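You operate a simulated robot arm through the tools that you are given. There is no shell and no other tool. Be economical: measure what you need, move in short steps, check, and stop when the job is done.

You run a simulated robot arm. Do the job below in one go: nothing can be reset, and whatever is moved stays where it is left.

Task
Turn the speed dial to 80 rpm. Switch the sampler power switch off. Take the filter cartridge that says "coarse" from the table top and put it on top of the grey filter there. Put the beaker from the table top in the sink. Put the flask labelled "72" from the table top on the top of the chiller and the flask that says "26" on the grey tray there. Stack the carton that says "TUBES 50 ml" from the table top on top of the carton that says "TUBES 15 ml". Push the right wash cupboard door shut. Open the fridge door, take the brown bottle on the bench in front of the water unit and put it away on the second shelf from the bottom of the fridge and shut the door again. Take the funnel from the table top and put it on the bench in front of the bath. Open the spectrometer drawer, take the blue pad on the table top and put it away inside and shut the drawer again. Any order will do. Set down upright: beaker, flask, brown bottle, blue pad.
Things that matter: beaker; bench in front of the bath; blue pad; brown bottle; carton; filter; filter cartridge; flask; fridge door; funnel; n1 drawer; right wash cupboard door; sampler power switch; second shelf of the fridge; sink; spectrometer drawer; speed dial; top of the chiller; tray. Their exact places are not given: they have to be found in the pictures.

It is judged by the outcome, as a careful person would: the job done as asked, and still so three seconds after it is handed in. It fails if anything else is knocked over, pushed out of place, dropped, spilled or broken.

Robot
A 6-joint arm with a four-finger gripper on a trunk, on a base that drives. Base frame: it is fixed to the floor where the robot stands at the start and does not move with it; the origin is under the middle of the robot, x ahead of it, y to its left, z up. Readings come in mm, degrees, newtons and seconds.
Its first joint turns from -166.0 to 166.0 degrees. Places, roughly: beaker [-750, 2000, 1000]; bench in front of the bath (37x22 cm) [-3220, 460, 880]; blue pad (6x5x6 cm) [-1400, 1600, 900]; brown bottle [-3000, 1500, 1000]; carton [-1000, 1750, 1000]; filter [-1000, 1750, 1000]; filter cartridge [-500, 1750, 1000]; flask [-1000, 1750, 1000]; fridge door [-2800, 2500, 800]; funnel [-1500, 1500, 1000]; n1 drawer [800, -900, 700]; right wash cupboard door [-2800, 1500, 400]; sampler power switch [900, 900, 900]; second shelf of the fridge [-3100, 2600, 700]; sink (34x24 cm) [-3340, 940, 680]; spectrometer drawer [700, -900, 700]; speed dial [700, -100, 1100]; top of the chiller (18x22 cm) [-680, 3360, 640]; tray (11x8x3 cm) [-600, 1400, 900]. Payload 3.67 kg.
The TCP is the grasp point between the finger pads, 28 mm short of the fingertips. In the tool frame z runs along the fingers and y along their closing line. The gripper opens to 112 mm. The gripper's body begins 73 mm behind the TCP.
Orientation is that of the tool frame in the base frame, as a unit quaternion [x, y, z, w]. With the fingers straight down and closing along the base's y, the tool's x points along the base's -x, its y along +y and its z along -z.

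Tools
- The arm moves only by the tool step_arm. Its argument "targets" is a list of rows, each a list of 3 entries, a list of its own where there are three numbers: the shift along the base's x, y, z in mm, then the turn, a rotation vector about the base's x, y, z in degrees, then the closure, from 0 (fully open) to 1 (shut). In form: [[[dx, dy, dz], [ax, ay, az], hand], ...]. A call has 1 to 12 rows; each row is the pose to reach, as a shift and turn from the pose commanded when the call began. A row lasts 0.2 s, in which the tool goes at most 50 mm and 8.6 degrees; a call with a longer step from one row to the next is refused whole, and so is a gripper value outside its range. A pose out of reach is approached as far as the arm can. The call stops where the force on the tool passes 40 N (or 10 N more than at its start, if that is more) or the arm is blocked; 0.2 s more then pass. The fingers move at their own pace and stop on an object; they squeeze with about 30 N. The grip force told is the motor's: it shows also when the fingers shut on nothing. Time passes only in rows, and 0.2 s behind the last, so rows that repeat a pose let the fingers close. It gives the time, the measured TCP pose, the force on the tool (base axes), the opening and the grip force at its end, in the units of the frame above (readings bear some noise), with the torque about the TCP (base axes, N m) and any sound that the robot's microphone picked up, and new pictures: "show" is both (left out), scene, wrist or none.
- Cameras (640 x 400 px; columns grow to the right, rows downward): "scene" is now at [109.7, 186.1, 1349.3]; the picture's right is [-0.33, -0.94, 0.00], its down [-0.34, 0.12, -0.93] and it looks along [0.88, -0.31, -0.36] (base axes); focal length 214 px, centre (320, 200). "wrist" rides on the gripper at [60, -18, -104] in the tool frame; the picture's right is [0.29, 0.96, 0.00], its down [-0.80, 0.24, -0.55] and it looks along [-0.53, 0.16, 0.83] (tool axes); focal length 234 px, centre (320, 200).
- steer(legs): drives the robot by 1 to 6 legs, each [ahead, left, turn to the left] in mm, mm and degrees, along the robot's own axes; the way and the turn of a leg run together, so that a leg with both is an arc; at most 1500 mm and 180 degrees a leg. The arm and the cameras ride along, it lands a little off, and it stops where it bumps. It gives what a move gives, and a new picture of the scene camera.
- aim_head(pan, tilt): turns the head with the scene camera to pan (to the left, within 143 degrees either way) and tilt (down, from -29 to 69), counted from straight ahead of the robot. It gives what a move gives, and a new picture of the scene camera.
- point_at(camera, pixels): for up to 12 pixels [column, row] of the newest picture of that camera ("zoom" is the newest enlarged one), the place [x, y, z] in the base frame of the surface seen there, good to about 2 mm. The clock stands still meanwhile.
- inspect(camera, box): a new picture of the part [left, top, right, bottom] of that camera's present view, enlarged. The clock stands still meanwhile.
- hand_in(): hands the job in; it is judged then, once.

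Keep the steps short. Do not move on a guess: measure, check each grasp and each placing, and mend mistakes. In all there are 371 turns and 360 pictures (those below and enlarged ones count). Leave the gripper open and the arm clear of the work at the hand-in unless told otherwise, and finish with a single line.

The tools are called after "Call:" by a JSON object that holds its "name" and its "arguments". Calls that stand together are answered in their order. step_arm: Moves the arm, as the interface text tells. Its arguments: {"type":"object","properties":{"targets":{"type":"array","items":{"type":"array"}},"show":{"type":"string","enum":["both","scene","wrist","none"]}},"required":["targets"]} The other tools are called the same way: steer (legs) drives the base; aim_head (pan, tilt) turns the head that bears the scene camera; point_at (camera, pixels) gives the place of the surface under pixels of a picture; inspect (camera, box) takes an enlarged picture of a part of a camera's view; hand_in () hands the job in.

At the start:

```text
t: 0.0
ee_pos: [593.1, -201.4, 1269.8]
tool_rot: [0.0, 1.0, 0.0, 0.0]
ft_force: [-0.5, 0.3, -0.9]
moment: [0.02, -0.02, -0.02]
finger_gap: 111.9
finger_force: 0.0
robot x, y, heading: [-2.4, 1.9, -0.1]
head pan, tilt: [-19.3, 21.3]
```

scene: 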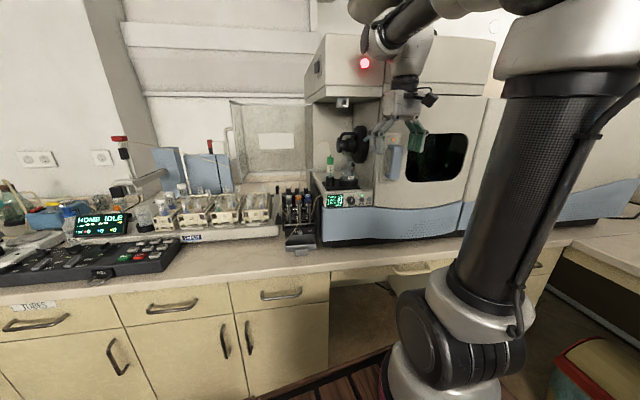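
wrist: 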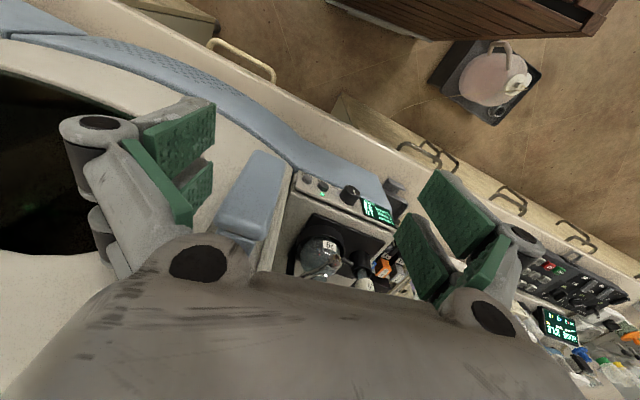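

I start by looking closely at the panel with the display near (345,200) and the sampler at the left.

Call:
{"name": "inspect", "arguments": {"camera": "scene", "box": [280, 140, 400, 215]}}

Call:
{"name": "inspect", "arguments": {"camera": "scene", "box": [0, 160, 200, 285]}}

Call:
{"name": "inspect", "arguments": {"camera": "wrist", "box": [270, 150, 430, 250]}}

```text
5.33 times, centred on (340, 178) of scene
```

zoom: 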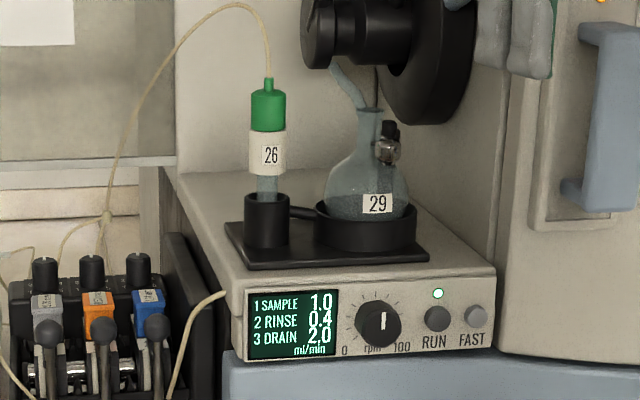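

```text
3.20 times, centred on (100, 222) of scene
```

zoom: 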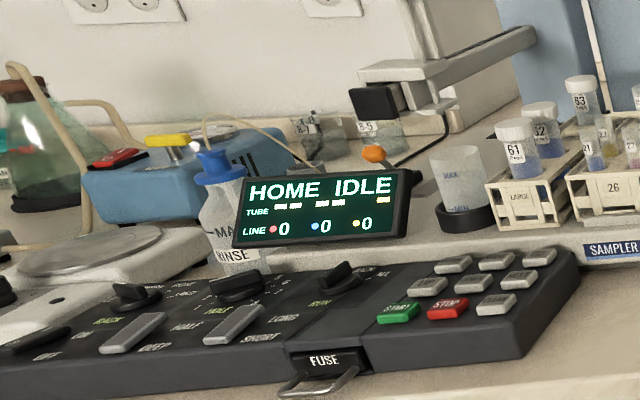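

```text
4.00 times, centred on (350, 200) of wrist
```

zoom: 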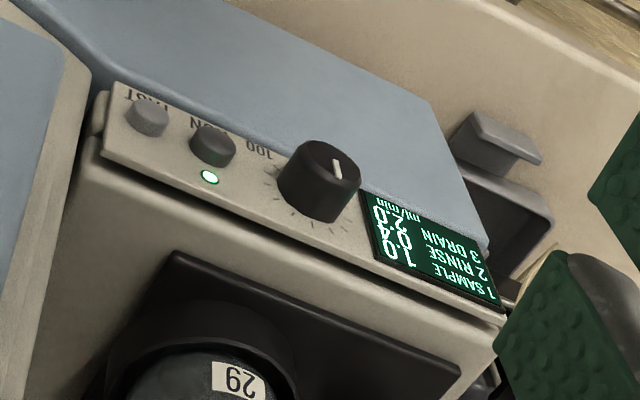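

The speed dial sits at about (351,201) in the scene. Closer look and measuring.

Call:
{"name": "inspect", "arguments": {"camera": "scene", "box": [336, 188, 376, 213]}}

Call:
{"name": "point_at", "arguments": {"camera": "scene", "pixels": [[351, 200], [346, 207], [358, 195], [362, 205], [327, 207], [372, 193], [330, 195], [326, 204]]}}

```text
16.00 times, centred on (356, 200) of scene
```

zoom: 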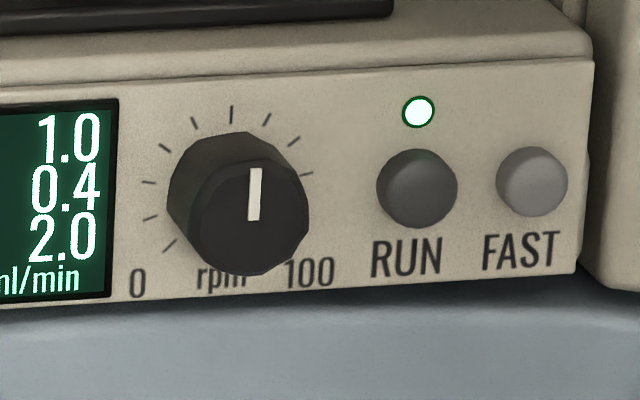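

```text
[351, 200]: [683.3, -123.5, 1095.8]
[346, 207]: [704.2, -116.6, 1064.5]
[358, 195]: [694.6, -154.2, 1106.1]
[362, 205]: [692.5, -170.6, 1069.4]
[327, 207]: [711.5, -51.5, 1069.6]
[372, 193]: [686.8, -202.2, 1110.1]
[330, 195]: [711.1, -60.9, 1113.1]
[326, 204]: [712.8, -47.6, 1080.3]
```

Measuring the dial in the enlarged picture: face centre about (250,217), pointer ends, and panel points.

Call:
{"name": "point_at", "arguments": {"camera": "zoom", "pixels": [[250, 225], [259, 172], [252, 217], [200, 220], [302, 210], [265, 265], [231, 113], [168, 245], [306, 173], [417, 185], [340, 260], [400, 340]]}}

```text
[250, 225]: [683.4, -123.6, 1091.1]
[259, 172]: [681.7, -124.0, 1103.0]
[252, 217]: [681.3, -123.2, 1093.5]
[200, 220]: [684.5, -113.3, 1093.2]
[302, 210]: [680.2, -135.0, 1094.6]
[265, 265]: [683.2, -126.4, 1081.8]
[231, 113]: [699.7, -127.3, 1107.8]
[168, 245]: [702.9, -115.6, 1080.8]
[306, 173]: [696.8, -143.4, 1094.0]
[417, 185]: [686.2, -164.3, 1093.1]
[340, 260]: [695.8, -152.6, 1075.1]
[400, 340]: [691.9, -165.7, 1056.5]
```

Dial centre is about (700,-127,1092) on a panel facing (-0.986,0.165,0); pointer near 52 rpm. I turn the tool to point forward while stepping back.

Call:
{"name": "step_arm", "arguments": {"targets": [[[-5, 8, -11], [0, -8.2, 0], 0.3], [[-10, 17, -22], [0, -16.4, 0], 0.5], [[-15, 25, -33], [0, -24.6, 0], 0.6], [[-20, 33, -44], [0, -32.8, 0], 0.6], [[-25, 41, -55], [0, -41, 0], 0.6], [[-30, 50, -66], [0, -49.2, 0], 0.6], [[-35, 58, -77], [0, -57.4, 0], 0.6], [[-40, 66, -88], [0, -65.6, 0], 0.6], [[-45, 74, -99], [0, -73.8, 0], 0.6], [[-49, 82, -110], [0, -82, 0], 0.6], [[-53, 91, -120], [0, -90, 0], 0.6]]}}

```text
t: 2.4
ee_pos: [571.9, -146.8, 1270.0]
tool_rot: [-0.001, 0.709, 0.001, 0.706]
ft_force: [0.1, 0.1, 0.4]
moment: [0.02, 0.03, 0.02]
finger_gap: 44.7
finger_force: 0.2
out of reach, approached as far as the arm can: row 7, 8, 9, 10, 11
robot x, y, heading: [2.1, -2.1, 0.3]
head pan, tilt: [-19.3, 21.3]
```

scene: 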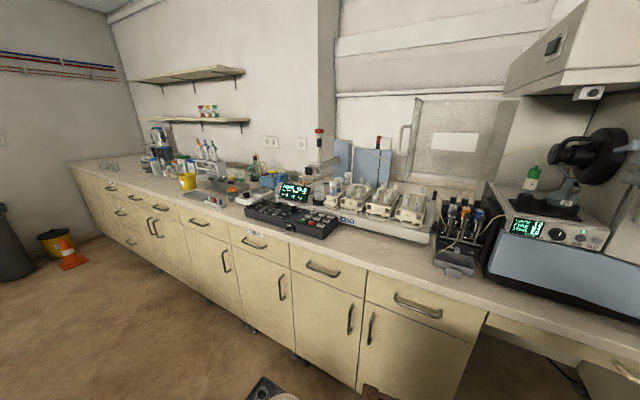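
wrist: 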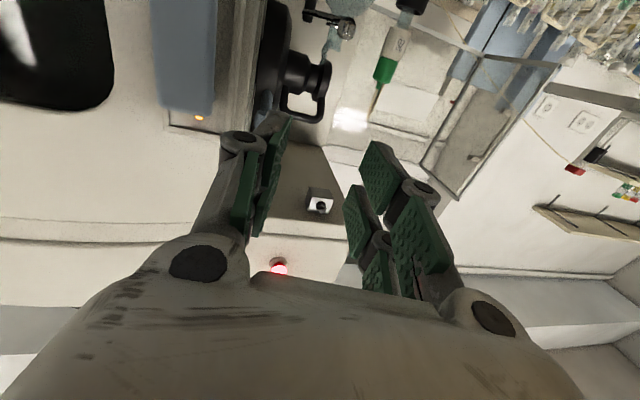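

The arm is folded too tight with a level tool; I need about 220 mm more distance, so I back the base off.

Call:
{"name": "steer", "arguments": {"legs": [[-220, 0, 0]]}}

```text
t: 4.1
ee_pos: [352.5, -146.5, 1269.4]
tool_rot: [-0.002, 0.709, 0.003, 0.705]
ft_force: [0.1, -0.4, 0.3]
moment: [0.03, 0.0, 0.03]
finger_gap: 45.0
finger_force: 0.1
robot x, y, heading: [-220.8, 2.3, 0.3]
head pan, tilt: [-19.3, 21.3]
```

scene: 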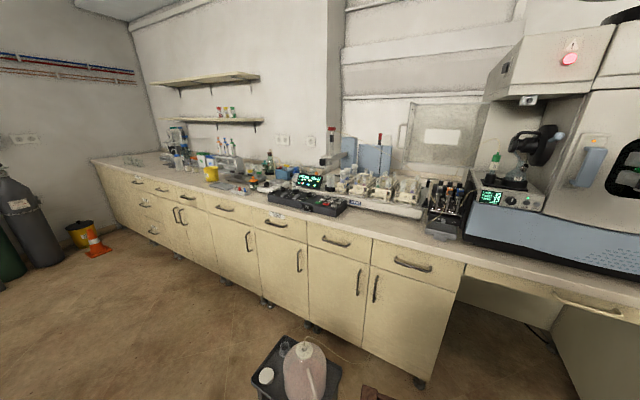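

Now to the approach pose 80 mm in front of the dial, with the tool rolled -38 degrees.

Call:
{"name": "step_arm", "arguments": {"targets": [[[30, 5, -28], [-5.4, 0.45, -1.3], 0.6], [[60, 10, -56], [-10.8, 0.9, -2.6], 0.6], [[90, 15, -84], [-16.2, 1.35, -3.9], 0.6], [[120, 20, -110], [-21.6, 1.8, -5.2], 0.6], [[150, 25, -130], [-27, 2.2, -6.5], 0.6], [[180, 30, -150], [-32.5, 2.7, -7.8], 0.6], [[210, 34, -165], [-37.9, 3.1, -9.1], 0.6], [[238, 38, -177], [-37.9, 3.1, -9.1], 0.6], [[238, 38, -177], [-37.9, 3.1, -9.1], 0.6]]}}

```text
t: 6.1
ee_pos: [431.7, -180.2, 1233.2]
tool_rot: [-0.173, 0.702, -0.252, 0.644]
ft_force: [0.0, 0.3, 0.1]
moment: [-0.02, 0.0, 0.0]
finger_gap: 44.8
finger_force: 0.0
out of reach, approached as far as the arm can: row 1, 2, 3, 4, 5, 6, 7, 8, 9
robot x, y, heading: [-215.7, 0.2, 0.1]
head pan, tilt: [-19.3, 21.3]
```

scene: 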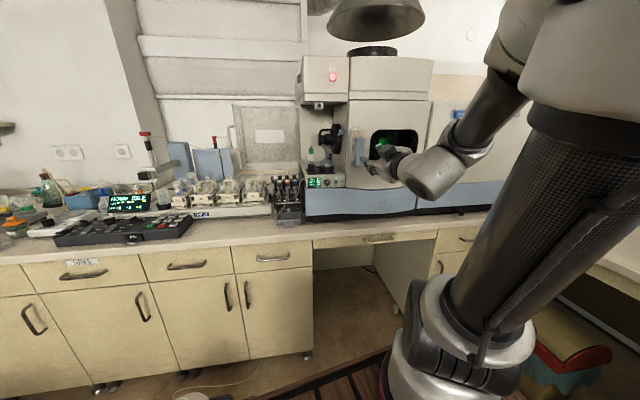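
wrist: 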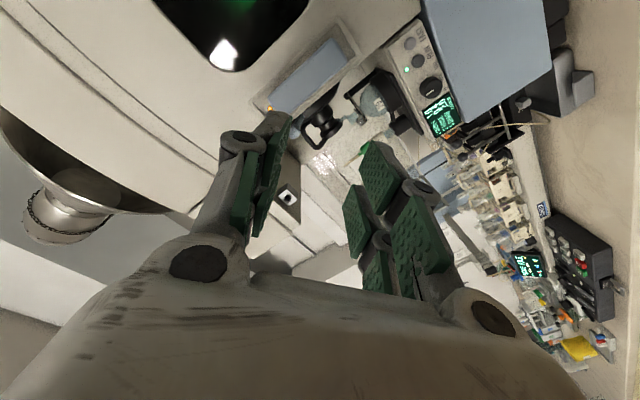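

Not reached yet; I hold the commanded pose a few rows to see whether it converges.

Call:
{"name": "step_arm", "arguments": {"targets": [[[0, 0, 0], [0, 0, 0], 0.6], [[0, 0, 0], [0, 0, 0], 0.6], [[0, 0, 0], [0, 0, 0], 0.6]], "show": "none"}}

```text
t: 6.9
ee_pos: [431.9, -181.4, 1233.2]
tool_rot: [-0.172, 0.702, -0.252, 0.644]
ft_force: [-0.5, -0.1, 0.5]
moment: [-0.01, 0.03, 0.0]
finger_gap: 44.5
finger_force: 0.0
robot x, y, heading: [-222.0, 2.0, 0.3]
head pan, tilt: [-19.3, 21.3]
```

Orientation is right; only the position lags. Shift toward the approach point.

Call:
{"name": "step_arm", "arguments": {"targets": [[[35, 12, -10], [0, 0, 0], 0.6], [[70, 24, -30], [0, 0, 0], 0.6], [[100, 36, -60], [0, 0, 0], 0.6], [[130, 50, -90], [0, 0, 0], 0.6], [[145, 60, -120], [0, 0, 0], 0.6], [[158, 72, -141], [0, 0, 0], 0.6], [[158, 72, -141], [0, 0, 0], 0.6]]}}

```text
t: 8.5
ee_pos: [456.3, -186.7, 1247.7]
tool_rot: [-0.174, 0.703, -0.249, 0.643]
ft_force: [-0.2, 0.5, -0.4]
moment: [0.0, 0.01, -0.01]
finger_gap: 45.0
finger_force: 0.0
out of reach, approached as far as the arm can: row 1, 2, 3, 4, 5, 6, 7
robot x, y, heading: [-218.6, 1.4, -0.0]
head pan, tilt: [-19.3, 21.3]
```

scene: 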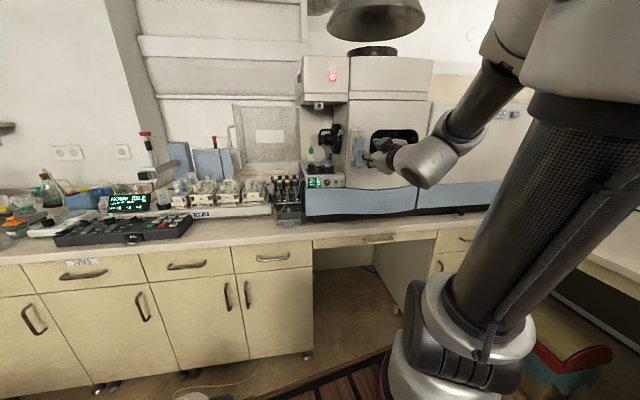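
wrist: 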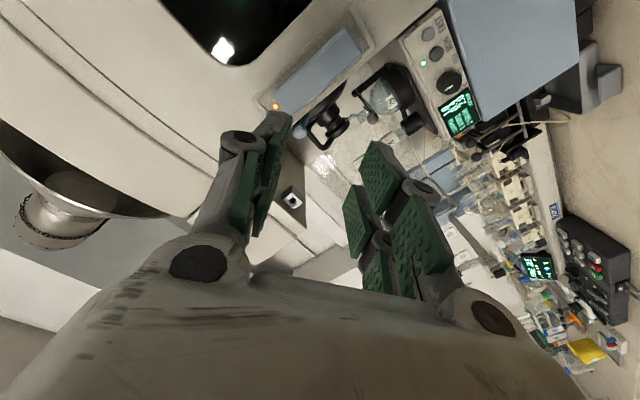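

The arm slides along a reach boundary. A larger standoff should straighten the forearm; I back off another 180 mm.

Call:
{"name": "steer", "arguments": {"legs": [[-180, 0, 0]]}}

Call:
{"name": "step_arm", "arguments": {"targets": [[[45, 5, 0], [0, 0, 0], 0.6], [[90, 12, 0], [0, 0, 0], 0.6], [[135, 18, 0], [0, 0, 0], 0.6], [[180, 24, 0], [0, 0, 0], 0.6], [[220, 30, -10], [0, 0, 0], 0.6], [[245, 36, -40], [0, 0, 0], 0.6], [[270, 42, -70], [0, 0, 0], 0.6], [[290, 50, -100], [0, 0, 0], 0.6], [[300, 60, -130], [0, 0, 0], 0.6], [[310, 72, -155], [0, 0, 0], 0.6], [[310, 78, -155], [0, 0, 0], 0.6]]}}

```text
t: 10.0
ee_pos: [276.9, -186.7, 1249.0]
tool_rot: [-0.174, 0.703, -0.248, 0.643]
ft_force: [0.8, -0.1, 0.5]
moment: [0.01, 0.01, 0.02]
finger_gap: 44.9
finger_force: 0.0
robot x, y, heading: [-398.7, -0.4, 0.2]
head pan, tilt: [-19.3, 21.3]
```

scene: 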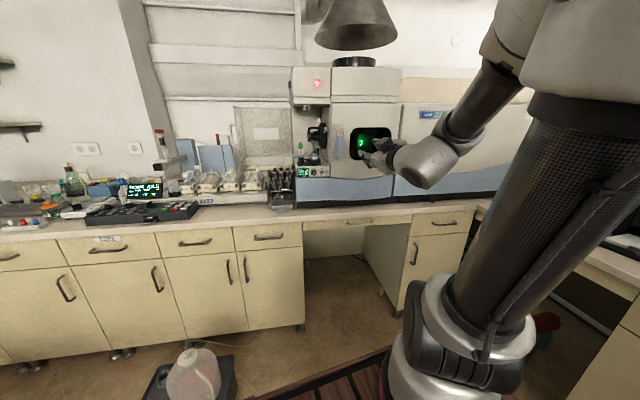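

```text
t: 12.4
ee_pos: [589.8, -203.6, 1229.7]
tool_rot: [-0.201, 0.73, -0.192, 0.624]
ft_force: [1.0, -0.4, -0.2]
moment: [0.01, -0.06, 0.02]
finger_gap: 44.9
finger_force: 0.1
out of reach, approached as far as the arm can: row 1, 2, 3, 4, 5, 6, 7, 8, 9, 10, 11
robot x, y, heading: [-398.9, 0.7, 0.2]
head pan, tilt: [-19.3, 21.3]
```

scene: 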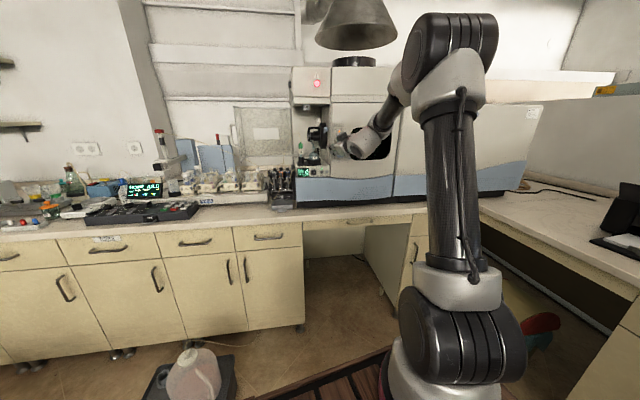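
wrist: 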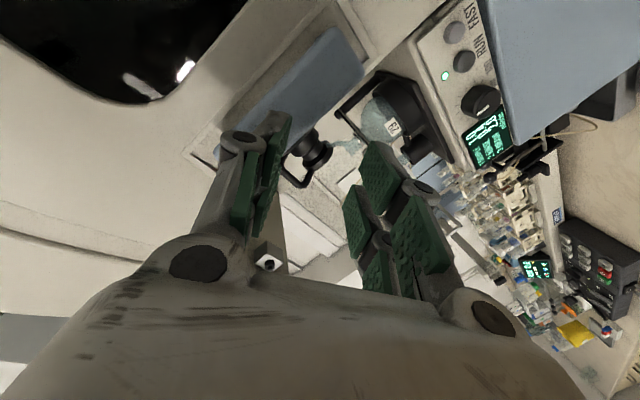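

The orientation drifts at this height. I test with the tool pitched 45 degrees down, unrolled, at the approach place.

Call:
{"name": "step_arm", "arguments": {"targets": [[[0, 12, -17], [4.3, 5, -1.9], 0.6], [[0, 24, -34], [8.6, 10, -3.8], 0.6], [[0, 36, -51], [12.9, 15, -5.7], 0.6], [[0, 48, -68], [17.2, 20, -7.6], 0.6], [[0, 60, -85], [21.5, 25, -9.5], 0.6], [[0, 72, -102], [25.8, 30, -11.4], 0.6], [[0, 84, -120], [30.1, 35.1, -13.3], 0.6], [[0, 84, -120], [30.1, 35.1, -13.3], 0.6]], "show": "scene"}}

```text
t: 14.2
ee_pos: [576.9, -95.9, 1083.9]
tool_rot: [-0.01, 0.916, -0.074, 0.394]
ft_force: [-1.5, -0.3, -0.4]
moment: [0.0, 0.0, -0.01]
finger_gap: 44.7
finger_force: 0.0
out of reach, approached as far as the arm can: row 3, 4, 5, 6, 7
robot x, y, heading: [-400.3, -1.7, 0.2]
head pan, tilt: [-19.3, 21.3]
```

scene: 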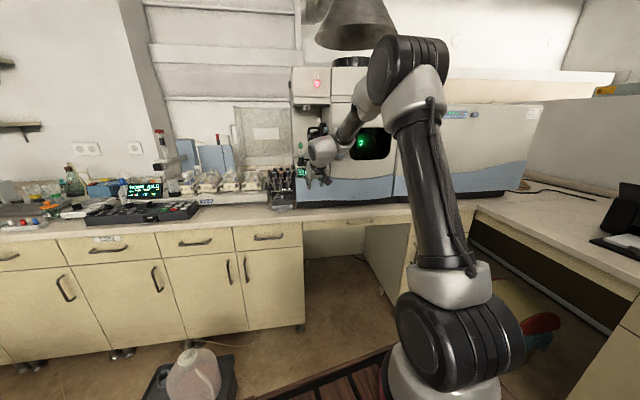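

45 degrees works here. I pitch up gradually from this place to find the limit.

Call:
{"name": "step_arm", "arguments": {"targets": [[[0, -5, 5], [0, -7.5, 0], 0.6], [[0, -10, 5], [0, -15, 0], 0.6], [[0, -10, 5], [0, -22.5, 0], 0.6], [[0, -10, 5], [0, -30, 0], 0.6], [[0, -10, 5], [0, -37.5, 0], 0.6], [[0, -10, 5], [0, -45, 0], 0.6]], "show": "scene"}}

```text
t: 15.6
ee_pos: [591.9, -141.5, 1119.7]
tool_rot: [0.002, 0.707, -0.001, 0.708]
ft_force: [-0.6, 0.4, 0.6]
moment: [-0.01, 0.07, -0.02]
finger_gap: 45.0
finger_force: 0.2
out of reach, approached as far as the arm can: row 1, 2, 3, 4
robot x, y, heading: [-398.0, 1.9, 0.1]
head pan, tilt: [-19.3, 21.3]
```

scene: 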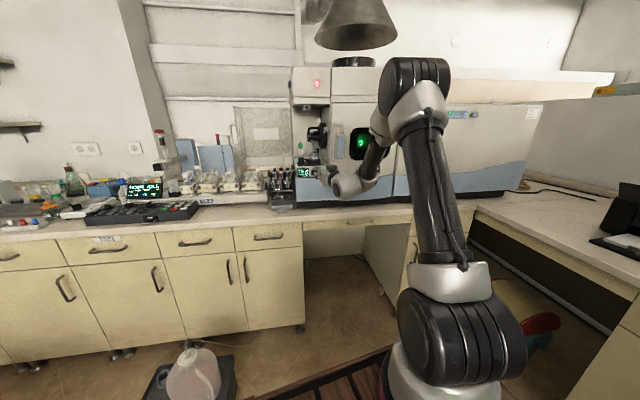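

Level tool at the right height works. Now the yaw/roll and the final approach alignment.

Call:
{"name": "step_arm", "arguments": {"targets": [[[0, 5, -5], [-6.3, 0.5, -1.5], 0.6], [[0, 11, -10], [-12.6, 1, -3], 0.6], [[0, 17, -15], [-19, 1.5, -4.5], 0.6], [[0, 23, -20], [-25.3, 2, -6], 0.6], [[0, 28, -24], [-31.6, 2.6, -7.6], 0.6], [[-2, 32, -27], [-37.9, 3.1, -9.1], 0.6], [[-2, 33, -27], [-37.9, 3.1, -9.1], 0.6]]}}

```text
t: 17.2
ee_pos: [592.1, -136.5, 1116.5]
tool_rot: [-0.014, 0.709, -0.02, 0.705]
ft_force: [0.0, -0.1, -0.1]
moment: [0.0, 0.0, -0.03]
finger_gap: 45.0
finger_force: 0.0
out of reach, approached as far as the arm can: row 1, 2, 3, 4, 5, 6, 7
robot x, y, heading: [-400.0, -2.5, -0.0]
head pan, tilt: [-19.3, 21.3]
```

scene: 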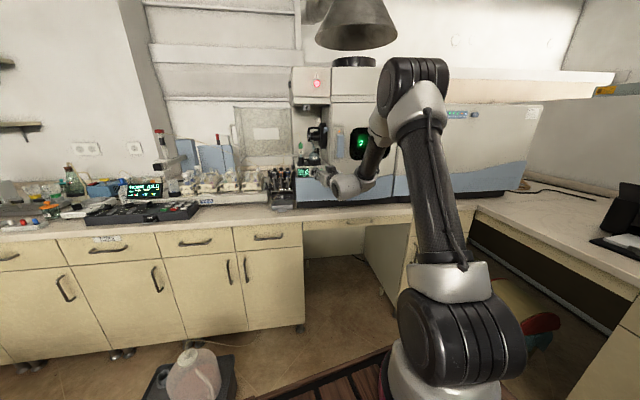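
wrist: 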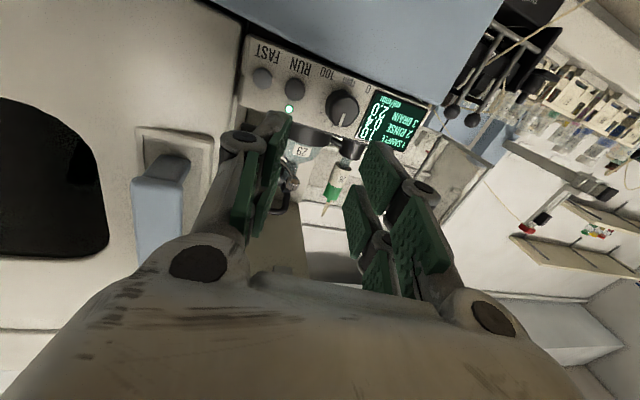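

Negative roll is blocked by a joint limit. I try yaw only, then check how far positive roll goes.

Call:
{"name": "step_arm", "arguments": {"targets": [[[0, 5, -5], [0, 0, -3], 0.6], [[0, 11, -10], [0, 0, -6], 0.6], [[-2, 20, -16], [0, 0, -9.5], 0.6], [[-2, 28, -24], [0, 0, -9.5], 0.6], [[-2, 28, -24], [0, 0, -9.5], 0.6]], "show": "none"}}

Call:
{"name": "step_arm", "arguments": {"targets": [[[0, 0, 0], [7.9, -1.3, 0], 0.6], [[0, 0, 0], [15.8, -2.6, 0], 0.6], [[0, 0, 0], [23.7, -4, 0], 0.6], [[0, 0, 0], [31.6, -5.3, 0], 0.6], [[0, 0, 0], [39.4, -6.6, 0], 0.6], [[0, 0, 0], [47.3, -7.9, 0], 0.6], [[0, 0, 0], [55.2, -9.2, 0], 0.6], [[0, 0, 0], [63.1, -10.6, 0], 0.6], [[0, 0, 0], [71, -11.9, 0], 0.6], [[0, 0, 0], [78.9, -13.2, 0], 0.6]], "show": "scene"}}

```text
t: 18.4
ee_pos: [591.8, -136.6, 1115.4]
tool_rot: [-0.013, 0.709, -0.02, 0.705]
ft_force: [-1.3, 0.2, 0.2]
moment: [0.04, 0.0, 0.01]
finger_gap: 44.7
finger_force: 0.1
out of reach, approached as far as the arm can: row 1, 2, 3, 4, 5
robot x, y, heading: [-398.0, 2.8, 0.4]
head pan, tilt: [-19.3, 21.3]
```

```text
t: 20.6
ee_pos: [578.3, -190.1, 1121.7]
tool_rot: [0.424, 0.5, 0.447, 0.608]
ft_force: [0.0, -0.5, -0.7]
moment: [0.01, -0.03, 0.02]
finger_gap: 44.9
finger_force: 0.1
out of reach, approached as far as the arm can: row 3, 4, 5, 6, 7, 8, 9, 10
robot x, y, heading: [-399.3, 0.1, 0.3]
head pan, tilt: [-19.3, 21.3]
```

scene: 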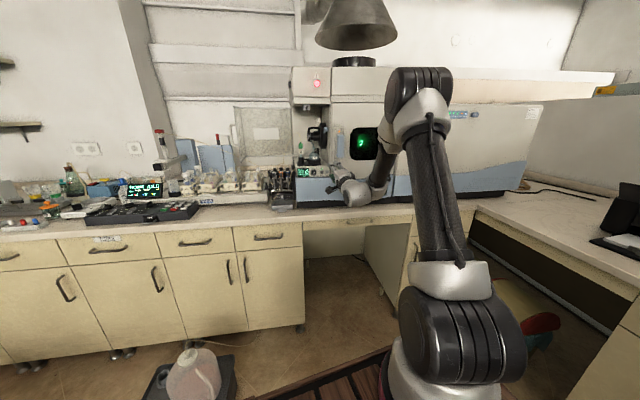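

The wrist looks Franka-like: the level tool needs a flatter forearm. I back off 95 mm more and shift 65 mm left so the tool lies in the arm's plane.

Call:
{"name": "steer", "arguments": {"legs": [[-95, 65, 0]]}}

Call:
{"name": "step_arm", "arguments": {"targets": [[[20, 0, 0], [-7.5, 1.6, -1], 0.6], [[40, 0, 0], [-15, 3.2, -2], 0.6], [[55, 0, -5], [-22.5, 4.7, -3], 0.6], [[70, 5, -10], [-30, 6.3, -4], 0.6], [[80, 8, -15], [-37.5, 7.9, -5], 0.6], [[90, 10, -20], [-45, 9.4, -6], 0.6], [[95, 12, -25], [-52.5, 11, -7], 0.6], [[100, 14, -28], [-60, 12.6, -8], 0.6], [[105, 16, -29], [-67.5, 14.1, -9], 0.6], [[107, 16, -29], [-75.3, 15.7, -10], 0.6], [[107, 16, -29], [-75.3, 15.7, -10], 0.6]]}}

```text
t: 21.8
ee_pos: [484.8, -123.9, 1120.8]
tool_rot: [0.423, 0.501, 0.447, 0.609]
ft_force: [-0.6, -0.5, -0.5]
moment: [-0.01, 0.01, -0.03]
finger_gap: 44.3
finger_force: 0.2
robot x, y, heading: [-491.8, 66.3, -0.0]
head pan, tilt: [-19.3, 21.3]
```

scene: 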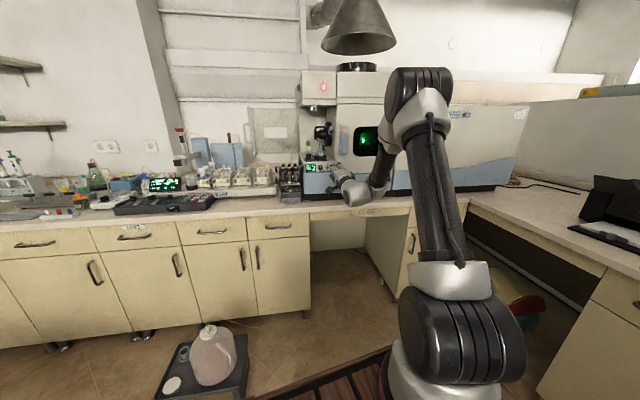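

```text
t: 24.2
ee_pos: [586.0, -149.8, 1099.4]
tool_rot: [0.04, 0.709, -0.032, 0.703]
ft_force: [0.1, -0.2, 1.4]
moment: [-0.01, -0.01, 0.01]
finger_gap: 44.6
finger_force: 0.0
out of reach, approached as far as the arm can: row 4, 5, 6, 7, 8, 9, 10, 11
robot x, y, heading: [-493.5, 64.1, 0.1]
head pan, tilt: [-19.3, 21.3]
```

scene: 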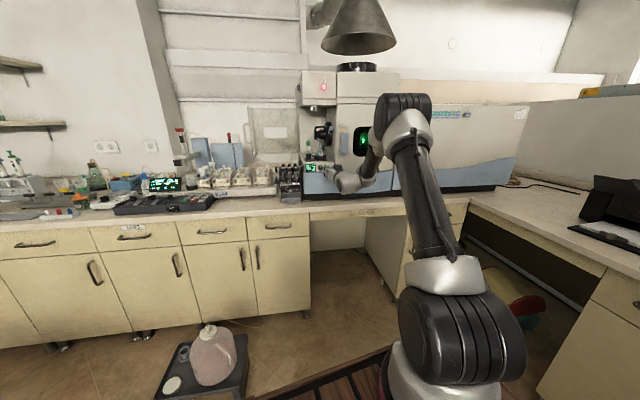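
wrist: 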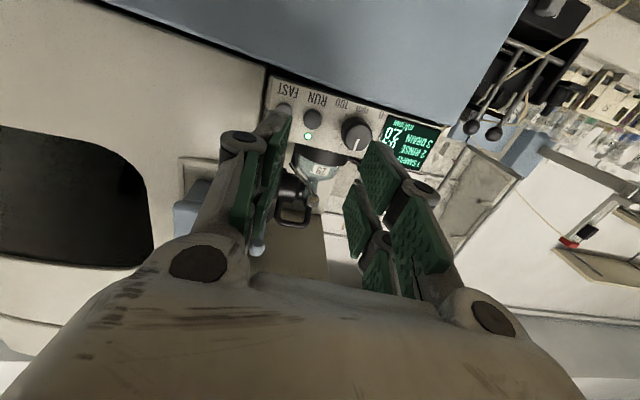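

Close to the limit still; going nearer to the dial extends the arm. Move to 40 mm before the final place.

Call:
{"name": "step_arm", "arguments": {"targets": [[[22, 10, -3], [0, 0, -1], 0.6], [[43, 25, -7], [0, 0, -3], 0.6], [[43, 34, -7], [0, 0, -3.7], 0.6], [[43, 34, -7], [0, 0, -3.7], 0.6]], "show": "wrist"}}

```text
t: 25.2
ee_pos: [623.2, -154.6, 1099.0]
tool_rot: [0.045, 0.713, -0.034, 0.699]
ft_force: [0.3, 0.7, 0.8]
moment: [-0.01, -0.01, 0.0]
finger_gap: 45.0
finger_force: 0.0
out of reach, approached as far as the arm can: row 1, 2, 3, 4
robot x, y, heading: [-492.0, 67.1, -0.0]
head pan, tilt: [-19.3, 21.3]
```

wrist: 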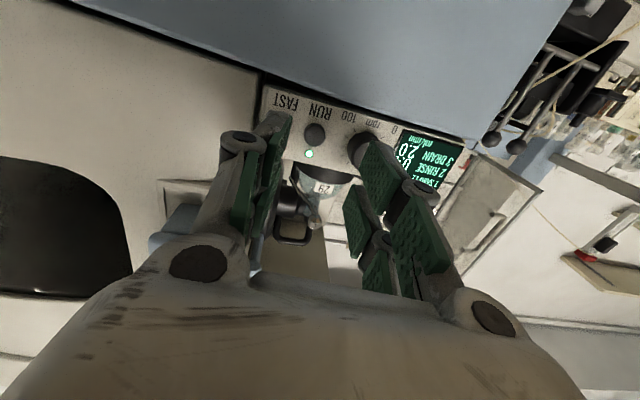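

The y motion sticks, likely a roll joint wandered to its limit near the straight-wrist singularity. I go back to tool-down to reset, away from the panel.

Call:
{"name": "step_arm", "arguments": {"targets": [[[-15, 0, 10], [0.4, 8, 0.5], 0.6], [[-30, 0, 20], [0.8, 16, 1], 0.6], [[-45, 5, 35], [1.2, 24, 1.5], 0.6], [[-60, 10, 50], [1.6, 32, 2], 0.6], [[-70, 15, 65], [2, 40, 2.5], 0.6], [[-80, 20, 80], [2.4, 48, 3], 0.6], [[-90, 25, 95], [2.8, 56, 3.5], 0.6], [[-100, 30, 110], [3.2, 64, 4], 0.6], [[-100, 40, 125], [3.6, 72, 4.6], 0.6], [[-100, 50, 140], [4, 80, 5.1], 0.6], [[-100, 55, 150], [4.3, 88.6, 5.7], 0.6], [[-100, 55, 150], [4.3, 88.6, 5.7], 0.6]], "show": "none"}}

Call:
{"name": "step_arm", "arguments": {"targets": [[[0, 0, 0], [0, 0, 8.5], 0.6], [[0, 0, 0], [0, 0, 17], 0.6], [[0, 0, 0], [0, 0, 25.5], 0.6], [[0, 0, 0], [0, 0, 34], 0.6], [[0, 0, 0], [0, 0, 42.5], 0.6], [[0, 0, 0], [0, 0, 51], 0.6], [[0, 0, 0], [0, 0, 59.5], 0.6], [[0, 0, 0], [0, 0, 68], 0.6], [[0, 0, 0], [0, 0, 76.5], 0.6], [[0, 0, 0], [0, 0, 85], 0.6], [[0, 0, 0], [0, 0, 93.5], 0.6], [[0, 0, 0], [0, 0, 102], 0.6]], "show": "none"}}

```text
t: 27.8
ee_pos: [471.1, -98.5, 1216.4]
tool_rot: [0.003, 1.0, 0.0, 0.025]
ft_force: [0.8, -0.2, -0.7]
moment: [0.05, 0.03, 0.02]
finger_gap: 44.5
finger_force: 0.0
out of reach, approached as far as the arm can: row 3, 4, 10, 11, 12
robot x, y, heading: [-495.5, 66.9, 0.0]
head pan, tilt: [-19.3, 21.3]
```

```text
t: 30.4
ee_pos: [460.7, -98.4, 1211.9]
tool_rot: [0.776, -0.63, -0.02, -0.018]
ft_force: [0.7, -0.2, -2.6]
moment: [0.02, 0.1, 0.01]
finger_gap: 44.6
finger_force: 0.0
out of reach, approached as far as the arm can: row 7, 8, 9, 10, 11, 12
robot x, y, heading: [-492.0, 63.9, 0.2]
head pan, tilt: [-19.3, 21.3]
```

Call:
{"name": "step_arm", "arguments": {"targets": [[[-20, 0, -20], [0, 0, 8.5], 0.6], [[-40, 0, -40], [0, 0, 17], 0.6], [[-60, 0, -50], [0, 0, 25.5], 0.6], [[-60, 0, -50], [0, 0, 34], 0.6], [[-60, 0, -50], [0, 0, 42.5], 0.6], [[-60, 0, -50], [0, 0, 51], 0.6], [[-60, 0, -50], [0, 0, 59.5], 0.6], [[-60, 0, -50], [0, 0, 68], 0.6], [[-60, 0, -50], [0, 0, 76.5], 0.6], [[-60, 0, -50], [0, 0, 85], 0.6], [[-60, 0, -50], [0, 0, 93.5], 0.6], [[-60, 0, -50], [0, 0, 102], 0.6]], "show": "none"}}

```text
t: 33.0
ee_pos: [399.4, -86.9, 1161.3]
tool_rot: [0.997, -0.07, -0.025, 0.0]
ft_force: [-0.2, -1.0, -0.1]
moment: [0.01, -0.02, -0.01]
finger_gap: 44.9
finger_force: 0.2
out of reach, approached as far as the arm can: row 9, 10, 11, 12
robot x, y, heading: [-494.8, 65.2, 0.1]
head pan, tilt: [-19.3, 21.3]
```

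I learned the roll limits. Now I unroll to yaw 28 degrees (tool down), then pitch up in the arm's plane while high.

Call:
{"name": "step_arm", "arguments": {"targets": [[[0, 0, 0], [0, 0, -8.5], 0.6], [[0, 0, 0], [0, 0, -17], 0.6], [[0, 0, 0], [0, 0, -25.5], 0.6], [[0, 0, 0], [0, 0, -34], 0.6], [[0, 0, 0], [0, 0, -42.5], 0.6], [[0, 0, 0], [0, 0, -51], 0.6], [[0, 0, 0], [0, 0, -59.5], 0.6], [[0, 0, 0], [0, 0, -68], 0.6], [[0, 0, 0], [0, 0, -76.5], 0.6], [[0, 0, 0], [0, 0, -85], 0.6], [[0, 0, 0], [0, 0, -93.5], 0.6], [[0, 0, 0], [0, 0, -102], 0.6]], "show": "none"}}

Call:
{"name": "step_arm", "arguments": {"targets": [[[0, 0, 0], [0, 0, -8.5], 0.6], [[0, 0, 0], [0, 0, -17], 0.6], [[0, 0, 0], [0, 0, -25.5], 0.6], [[0, 0, 0], [0, 0, -34], 0.6], [[0, 0, 0], [0, 0, -41.5], 0.6]], "show": "none"}}

```text
t: 35.6
ee_pos: [399.1, -87.0, 1161.4]
tool_rot: [-0.572, 0.82, 0.017, 0.021]
ft_force: [-0.2, -0.2, 0.3]
moment: [0.0, -0.01, -0.05]
finger_gap: 44.9
finger_force: 0.1
robot x, y, heading: [-492.9, 66.2, -0.1]
head pan, tilt: [-19.3, 21.3]
```

```text
t: 36.8
ee_pos: [398.7, -87.1, 1161.6]
tool_rot: [-0.245, 0.969, 0.007, 0.024]
ft_force: [0.3, -0.5, 0.1]
moment: [0.01, 0.02, -0.02]
finger_gap: 44.9
finger_force: 0.0
robot x, y, heading: [-496.1, 66.2, 0.1]
head pan, tilt: [-19.3, 21.3]
```

Call:
{"name": "step_arm", "arguments": {"targets": [[[14, -1, 4], [-1.3, -7.9, 0], 0.6], [[28, -2, 8], [-2.6, -15.8, 0], 0.6], [[42, -4, 12], [-4, -23.7, 0], 0.6], [[56, -5, 16], [-5.3, -31.5, 0], 0.6], [[70, -7, 20], [-6.6, -39.4, 0], 0.6], [[84, -8, 24], [-7.9, -47.3, 0], 0.6], [[98, -10, 28], [-9.2, -55.2, 0], 0.6], [[112, -11, 32], [-10.6, -63.1, 0], 0.6], [[126, -13, 36], [-11.9, -71, 0], 0.6], [[140, -14, 38], [-13.2, -79, 0], 0.6], [[151, -15, 39], [-14.3, -85.5, 0], 0.6], [[151, -15, 39], [-14.3, -85.5, 0], 0.6]]}}

```text
t: 39.4
ee_pos: [567.6, -32.1, 1219.0]
tool_rot: [-0.159, 0.703, -0.297, 0.626]
ft_force: [0.7, -0.5, 0.1]
moment: [0.01, -0.01, 0.01]
finger_gap: 44.7
finger_force: 0.1
out of reach, approached as far as the arm can: row 7, 8, 9, 10, 11, 12
robot x, y, heading: [-495.9, 62.0, 0.4]
head pan, tilt: [-19.3, 21.3]
```

scene: 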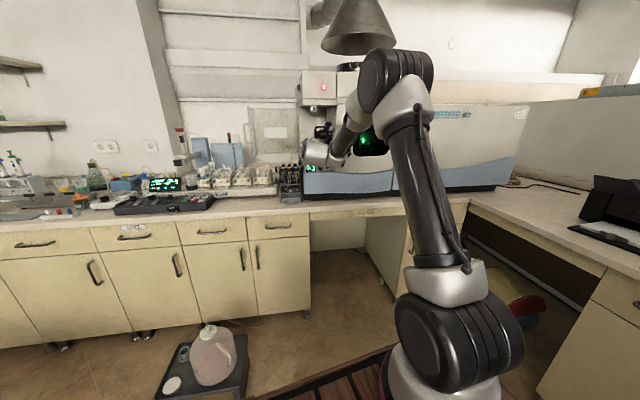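
wrist: 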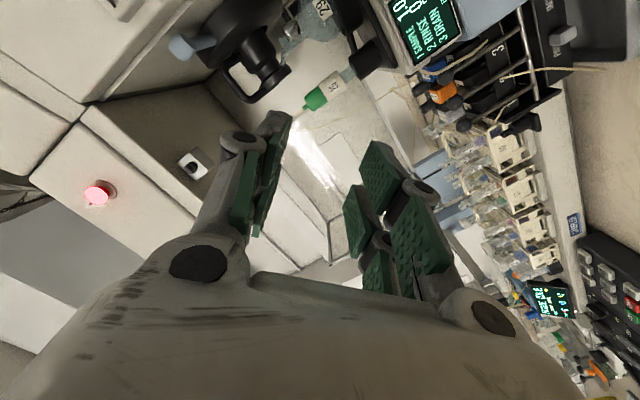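

The wrist bend limit needs an even more stretched arm. I back off 90 mm more, then command the approach pose with the arm well extended.

Call:
{"name": "steer", "arguments": {"legs": [[-90, 0, 0]]}}

Call:
{"name": "step_arm", "arguments": {"targets": [[[30, -15, -10], [0, 0, 0.5], 0.6], [[60, -30, -20], [0, 0, 1], 0.6], [[90, -50, -40], [0, 0, 1.5], 0.6], [[95, -65, -60], [0, 0, 2], 0.6], [[98, -75, -80], [0, 0, 2.5], 0.6], [[100, -76, -100], [0, 0, 3], 0.6], [[102, -76, -115], [0, 0, 3], 0.6], [[102, -76, -120], [0, 0, 3], 0.6], [[102, -76, -120], [0, 0, 3], 0.6]]}}

```text
t: 40.5
ee_pos: [477.2, -34.1, 1219.5]
tool_rot: [-0.158, 0.704, -0.297, 0.625]
ft_force: [-0.6, -0.8, -0.5]
moment: [0.01, 0.01, 0.0]
finger_gap: 44.8
finger_force: 0.1
robot x, y, heading: [-581.9, 64.0, 0.2]
head pan, tilt: [-19.3, 21.3]
```

scene: 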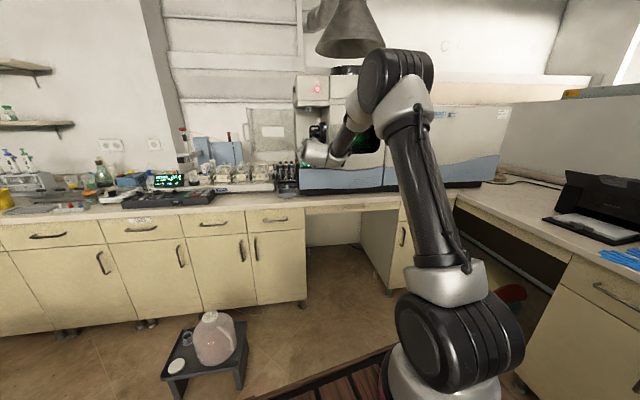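

```text
t: 42.5
ee_pos: [600.6, -68.3, 1113.9]
tool_rot: [-0.154, 0.711, -0.302, 0.616]
ft_force: [-0.9, 0.8, 0.4]
moment: [0.0, 0.01, 0.02]
finger_gap: 44.7
finger_force: 0.0
out of reach, approached as far as the arm can: row 1, 2, 3, 4, 5, 6, 7, 8, 9
robot x, y, heading: [-583.1, 64.9, 0.1]
head pan, tilt: [-19.3, 21.3]
```

scene: 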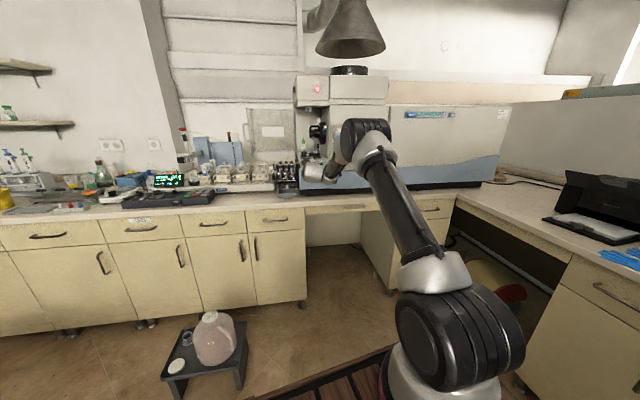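
wrist: 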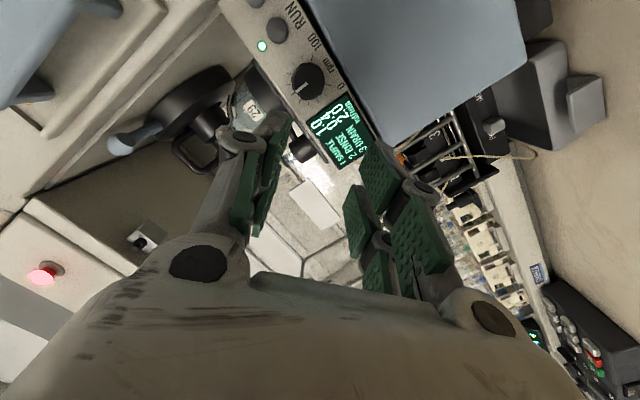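

Still stuck, so the "past straight" wrist seems not allowed; the other wrist branch (camera on top) should work. First back to tool-down and drive to a better spot, about (-180,-177).

Call:
{"name": "step_arm", "arguments": {"targets": [[[-20, 0, 10], [1.6, 7.9, 0], 0.6], [[-40, 0, 20], [3.2, 15.8, 0], 0.6], [[-60, 0, 30], [4.8, 23.7, 0], 0.6], [[-80, 0, 40], [6.4, 31.6, 0], 0.6], [[-100, 0, 50], [8, 39.5, 0], 0.6], [[-120, 0, 60], [9.6, 47.4, 0], 0.6], [[-140, 0, 70], [11.2, 55.3, 0], 0.6], [[-160, 0, 80], [12.8, 63.2, 0], 0.6], [[-190, 0, 90], [14.4, 71.1, 0], 0.6], [[-220, 0, 100], [16, 79, 0], 0.6], [[-250, 0, 100], [17, 84, 0], 0.6], [[-280, 0, 100], [17, 84, 0], 0.6]], "show": "none"}}

Call:
{"name": "steer", "arguments": {"legs": [[400, -240, 0]]}}

```text
t: 45.1
ee_pos: [322.6, -66.5, 1210.0]
tool_rot: [-0.23, 0.973, -0.021, -0.002]
ft_force: [0.5, -0.2, -0.7]
moment: [0.04, 0.04, 0.01]
finger_gap: 44.8
finger_force: 0.1
robot x, y, heading: [-583.8, 67.3, -0.2]
head pan, tilt: [-19.3, 21.3]
```

```text
t: 47.2
ee_pos: [585.9, -228.3, 1212.5]
tool_rot: [-0.23, 0.973, -0.019, -0.01]
ft_force: [-16.5, 4.0, 2.5]
moment: [-0.11, -0.38, -0.16]
finger_gap: 38.9
finger_force: 0.1
robot x, y, heading: [-314.3, -94.4, 0.1]
head pan, tilt: [-19.3, 21.3]
stopped in leg 1: the force on the tool passed its limit at 89 N (the readings are from after the stop); the commanded pose is now the measured one
```

scene: 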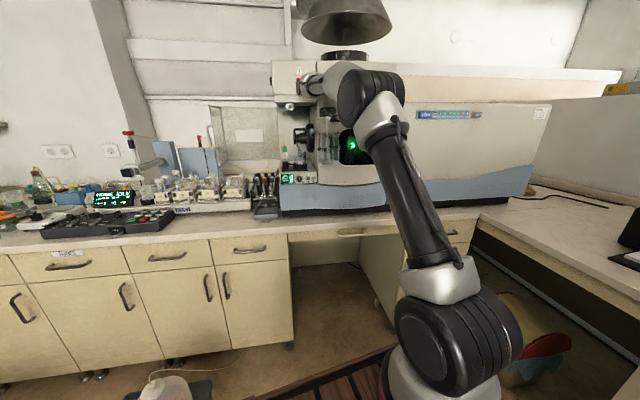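

I bumped the extended arm against the machine's handle; my error. Back straight off and pull the arm in before driving again.

Call:
{"name": "steer", "arguments": {"legs": [[-120, 0, 0]]}}

Call:
{"name": "step_arm", "arguments": {"targets": [[[-45, 0, 0], [0, 0, 0], 0.6], [[-90, 0, 0], [0, 0, 0], 0.6], [[-135, 0, 0], [0, 0, 0], 0.6], [[-180, 0, 10], [0, 0, 0], 0.6], [[-225, 0, 20], [0, 0, 0], 0.6], [[-270, 0, 30], [0, 0, 0], 0.6]]}}

```text
t: 48.4
ee_pos: [463.1, -228.5, 1211.3]
tool_rot: [-0.228, 0.973, -0.02, -0.01]
ft_force: [-0.3, 0.4, -1.1]
moment: [0.0, 0.01, 0.01]
finger_gap: 44.8
finger_force: 0.0
robot x, y, heading: [-436.8, -92.3, 0.2]
head pan, tilt: [-19.3, 21.3]
```

scene: 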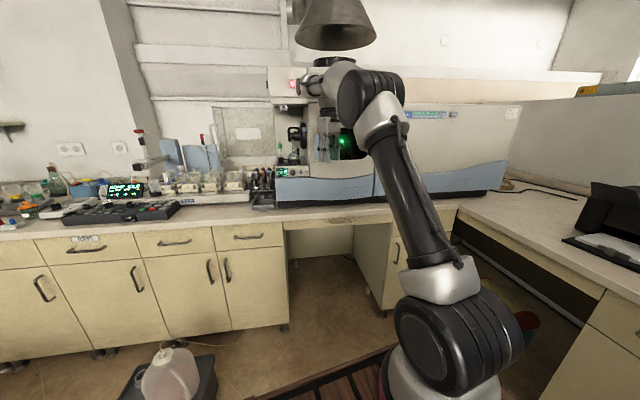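

```text
t: 49.8
ee_pos: [196.6, -229.4, 1239.9]
tool_rot: [-0.23, 0.973, -0.019, -0.009]
ft_force: [1.1, -1.2, -0.6]
moment: [0.0, 0.1, -0.01]
finger_gap: 44.7
finger_force: 0.2
robot x, y, heading: [-436.8, -95.6, -0.1]
head pan, tilt: [-19.3, 21.3]
```

scene: 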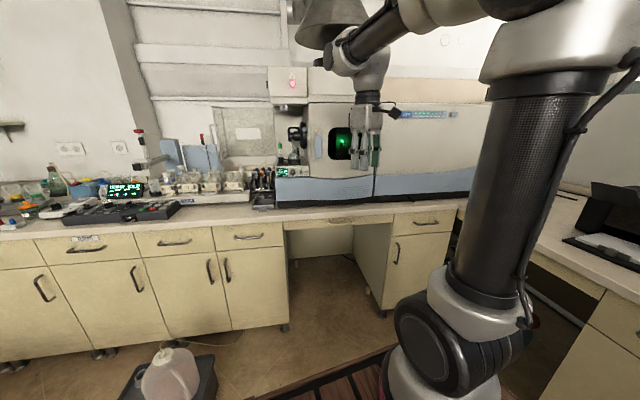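
wrist: 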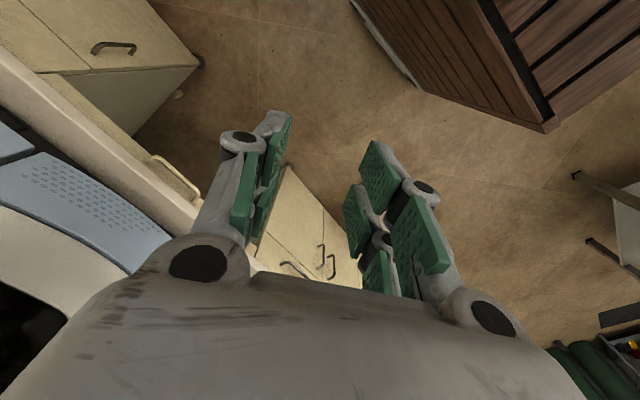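

Nothing seems displaced. Here in free space I swing the wrist around the forearm (tool passing to the right) to the other branch.

Call:
{"name": "step_arm", "arguments": {"targets": [[[-2, -22, 3], [-6.2, 1.3, 5.3], 0.6], [[-4, -45, 7], [-12.5, 2.7, 10.7], 0.6], [[-5, -68, 12], [-18.7, 4, 16], 0.6], [[0, -88, 22], [-25, 5.3, 21.3], 0.6], [[5, -108, 33], [-31.2, 6.7, 26.7], 0.6], [[10, -128, 44], [-37.5, 8, 32], 0.6], [[20, -142, 60], [-43.7, 9.3, 37.3], 0.6], [[31, -155, 76], [-50, 10.7, 42.7], 0.6], [[42, -168, 92], [-56.2, 12, 48], 0.6], [[56, -172, 110], [-62.5, 13.3, 53.3], 0.6], [[70, -176, 127], [-68.7, 14.7, 58.7], 0.6], [[85, -180, 145], [-75, 16, 64], 0.6]], "show": "scene"}}

```text
t: 52.4
ee_pos: [279.3, -408.5, 1388.0]
tool_rot: [0.622, -0.501, 0.549, 0.248]
ft_force: [0.6, 0.4, -0.8]
moment: [-0.04, 0.0, -0.04]
finger_gap: 44.8
finger_force: 0.0
robot x, y, heading: [-441.7, -94.0, 0.3]
head pan, tilt: [-19.3, 21.3]
```

scene: 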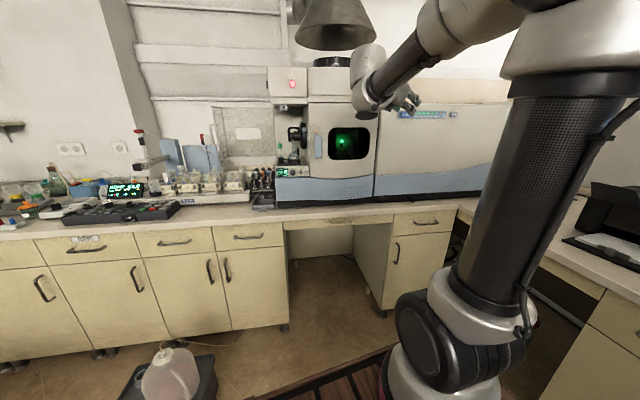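

That works with no limit. Continue another 55 degrees.

Call:
{"name": "step_arm", "arguments": {"targets": [[[15, 5, 17], [-6, 1.3, 5.1], 0.6], [[30, 11, 34], [-12, 2.6, 10.2], 0.6], [[46, 18, 50], [-18, 3.9, 15.3], 0.6], [[60, 32, 62], [-24, 5.1, 20.5], 0.6], [[73, 47, 74], [-30, 6.4, 25.6], 0.6], [[86, 62, 86], [-36, 7.7, 30.7], 0.6], [[90, 75, 88], [-41, 8.8, 35.2], 0.6]]}}

```text
t: 54.0
ee_pos: [369.4, -334.2, 1473.7]
tool_rot: [0.656, -0.053, 0.687, 0.308]
ft_force: [-0.5, -0.7, -0.4]
moment: [0.03, 0.01, -0.03]
finger_gap: 45.1
finger_force: 0.1
robot x, y, heading: [-435.8, -93.5, -0.1]
head pan, tilt: [-19.3, 21.3]
```

scene: 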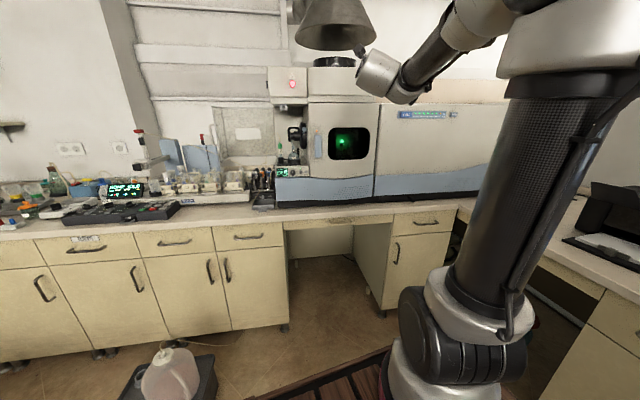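
wrist: 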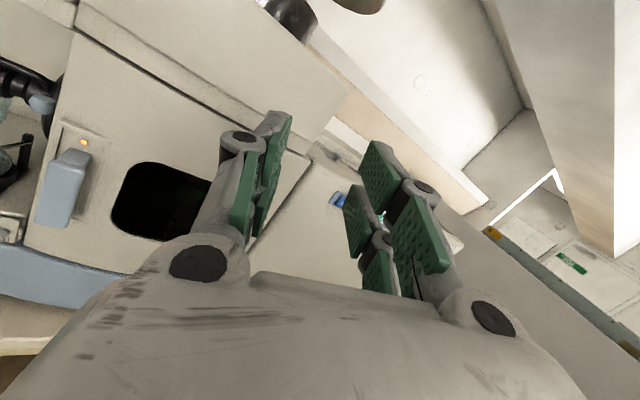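

The branch works. Now I bring the arm to a compact pose with the target orientation (roll ≡ -38°) before driving.

Call:
{"name": "step_arm", "arguments": {"targets": [[[-10, 27, -30], [-1.5, 1.3, 1.8], 0.6], [[-20, 54, -60], [-3, 2.7, 3.6], 0.6], [[-30, 82, -89], [-4.5, 4, 5.4], 0.6], [[-40, 110, -118], [-6, 5.4, 7.2], 0.6], [[-50, 137, -147], [-7.5, 6.7, 9], 0.6], [[-60, 164, -177], [-9, 8, 10.8], 0.6], [[-70, 191, -207], [-10.6, 9.4, 12.6], 0.6], [[-80, 218, -237], [-12.1, 10.7, 14.4], 0.6], [[-89, 246, -266], [-13.6, 12, 16.2], 0.6], [[-98, 273, -295], [-15.1, 13.4, 17.9], 0.6], [[-106, 300, -324], [-15.1, 13.4, 17.9], 0.6]], "show": "scene"}}

```text
t: 56.4
ee_pos: [317.6, 0.7, 1172.2]
tool_rot: [0.685, 0.173, 0.647, 0.286]
ft_force: [-0.3, -1.4, 0.4]
moment: [0.03, 0.04, 0.1]
finger_gap: 44.8
finger_force: 0.1
out of reach, approached as far as the arm can: row 7, 8, 9, 10, 11
robot x, y, heading: [-437.1, -93.7, -0.0]
head pan, tilt: [-19.3, 21.3]
```

scene: 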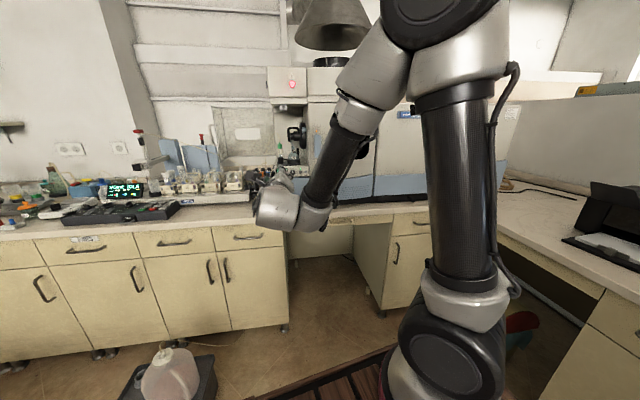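

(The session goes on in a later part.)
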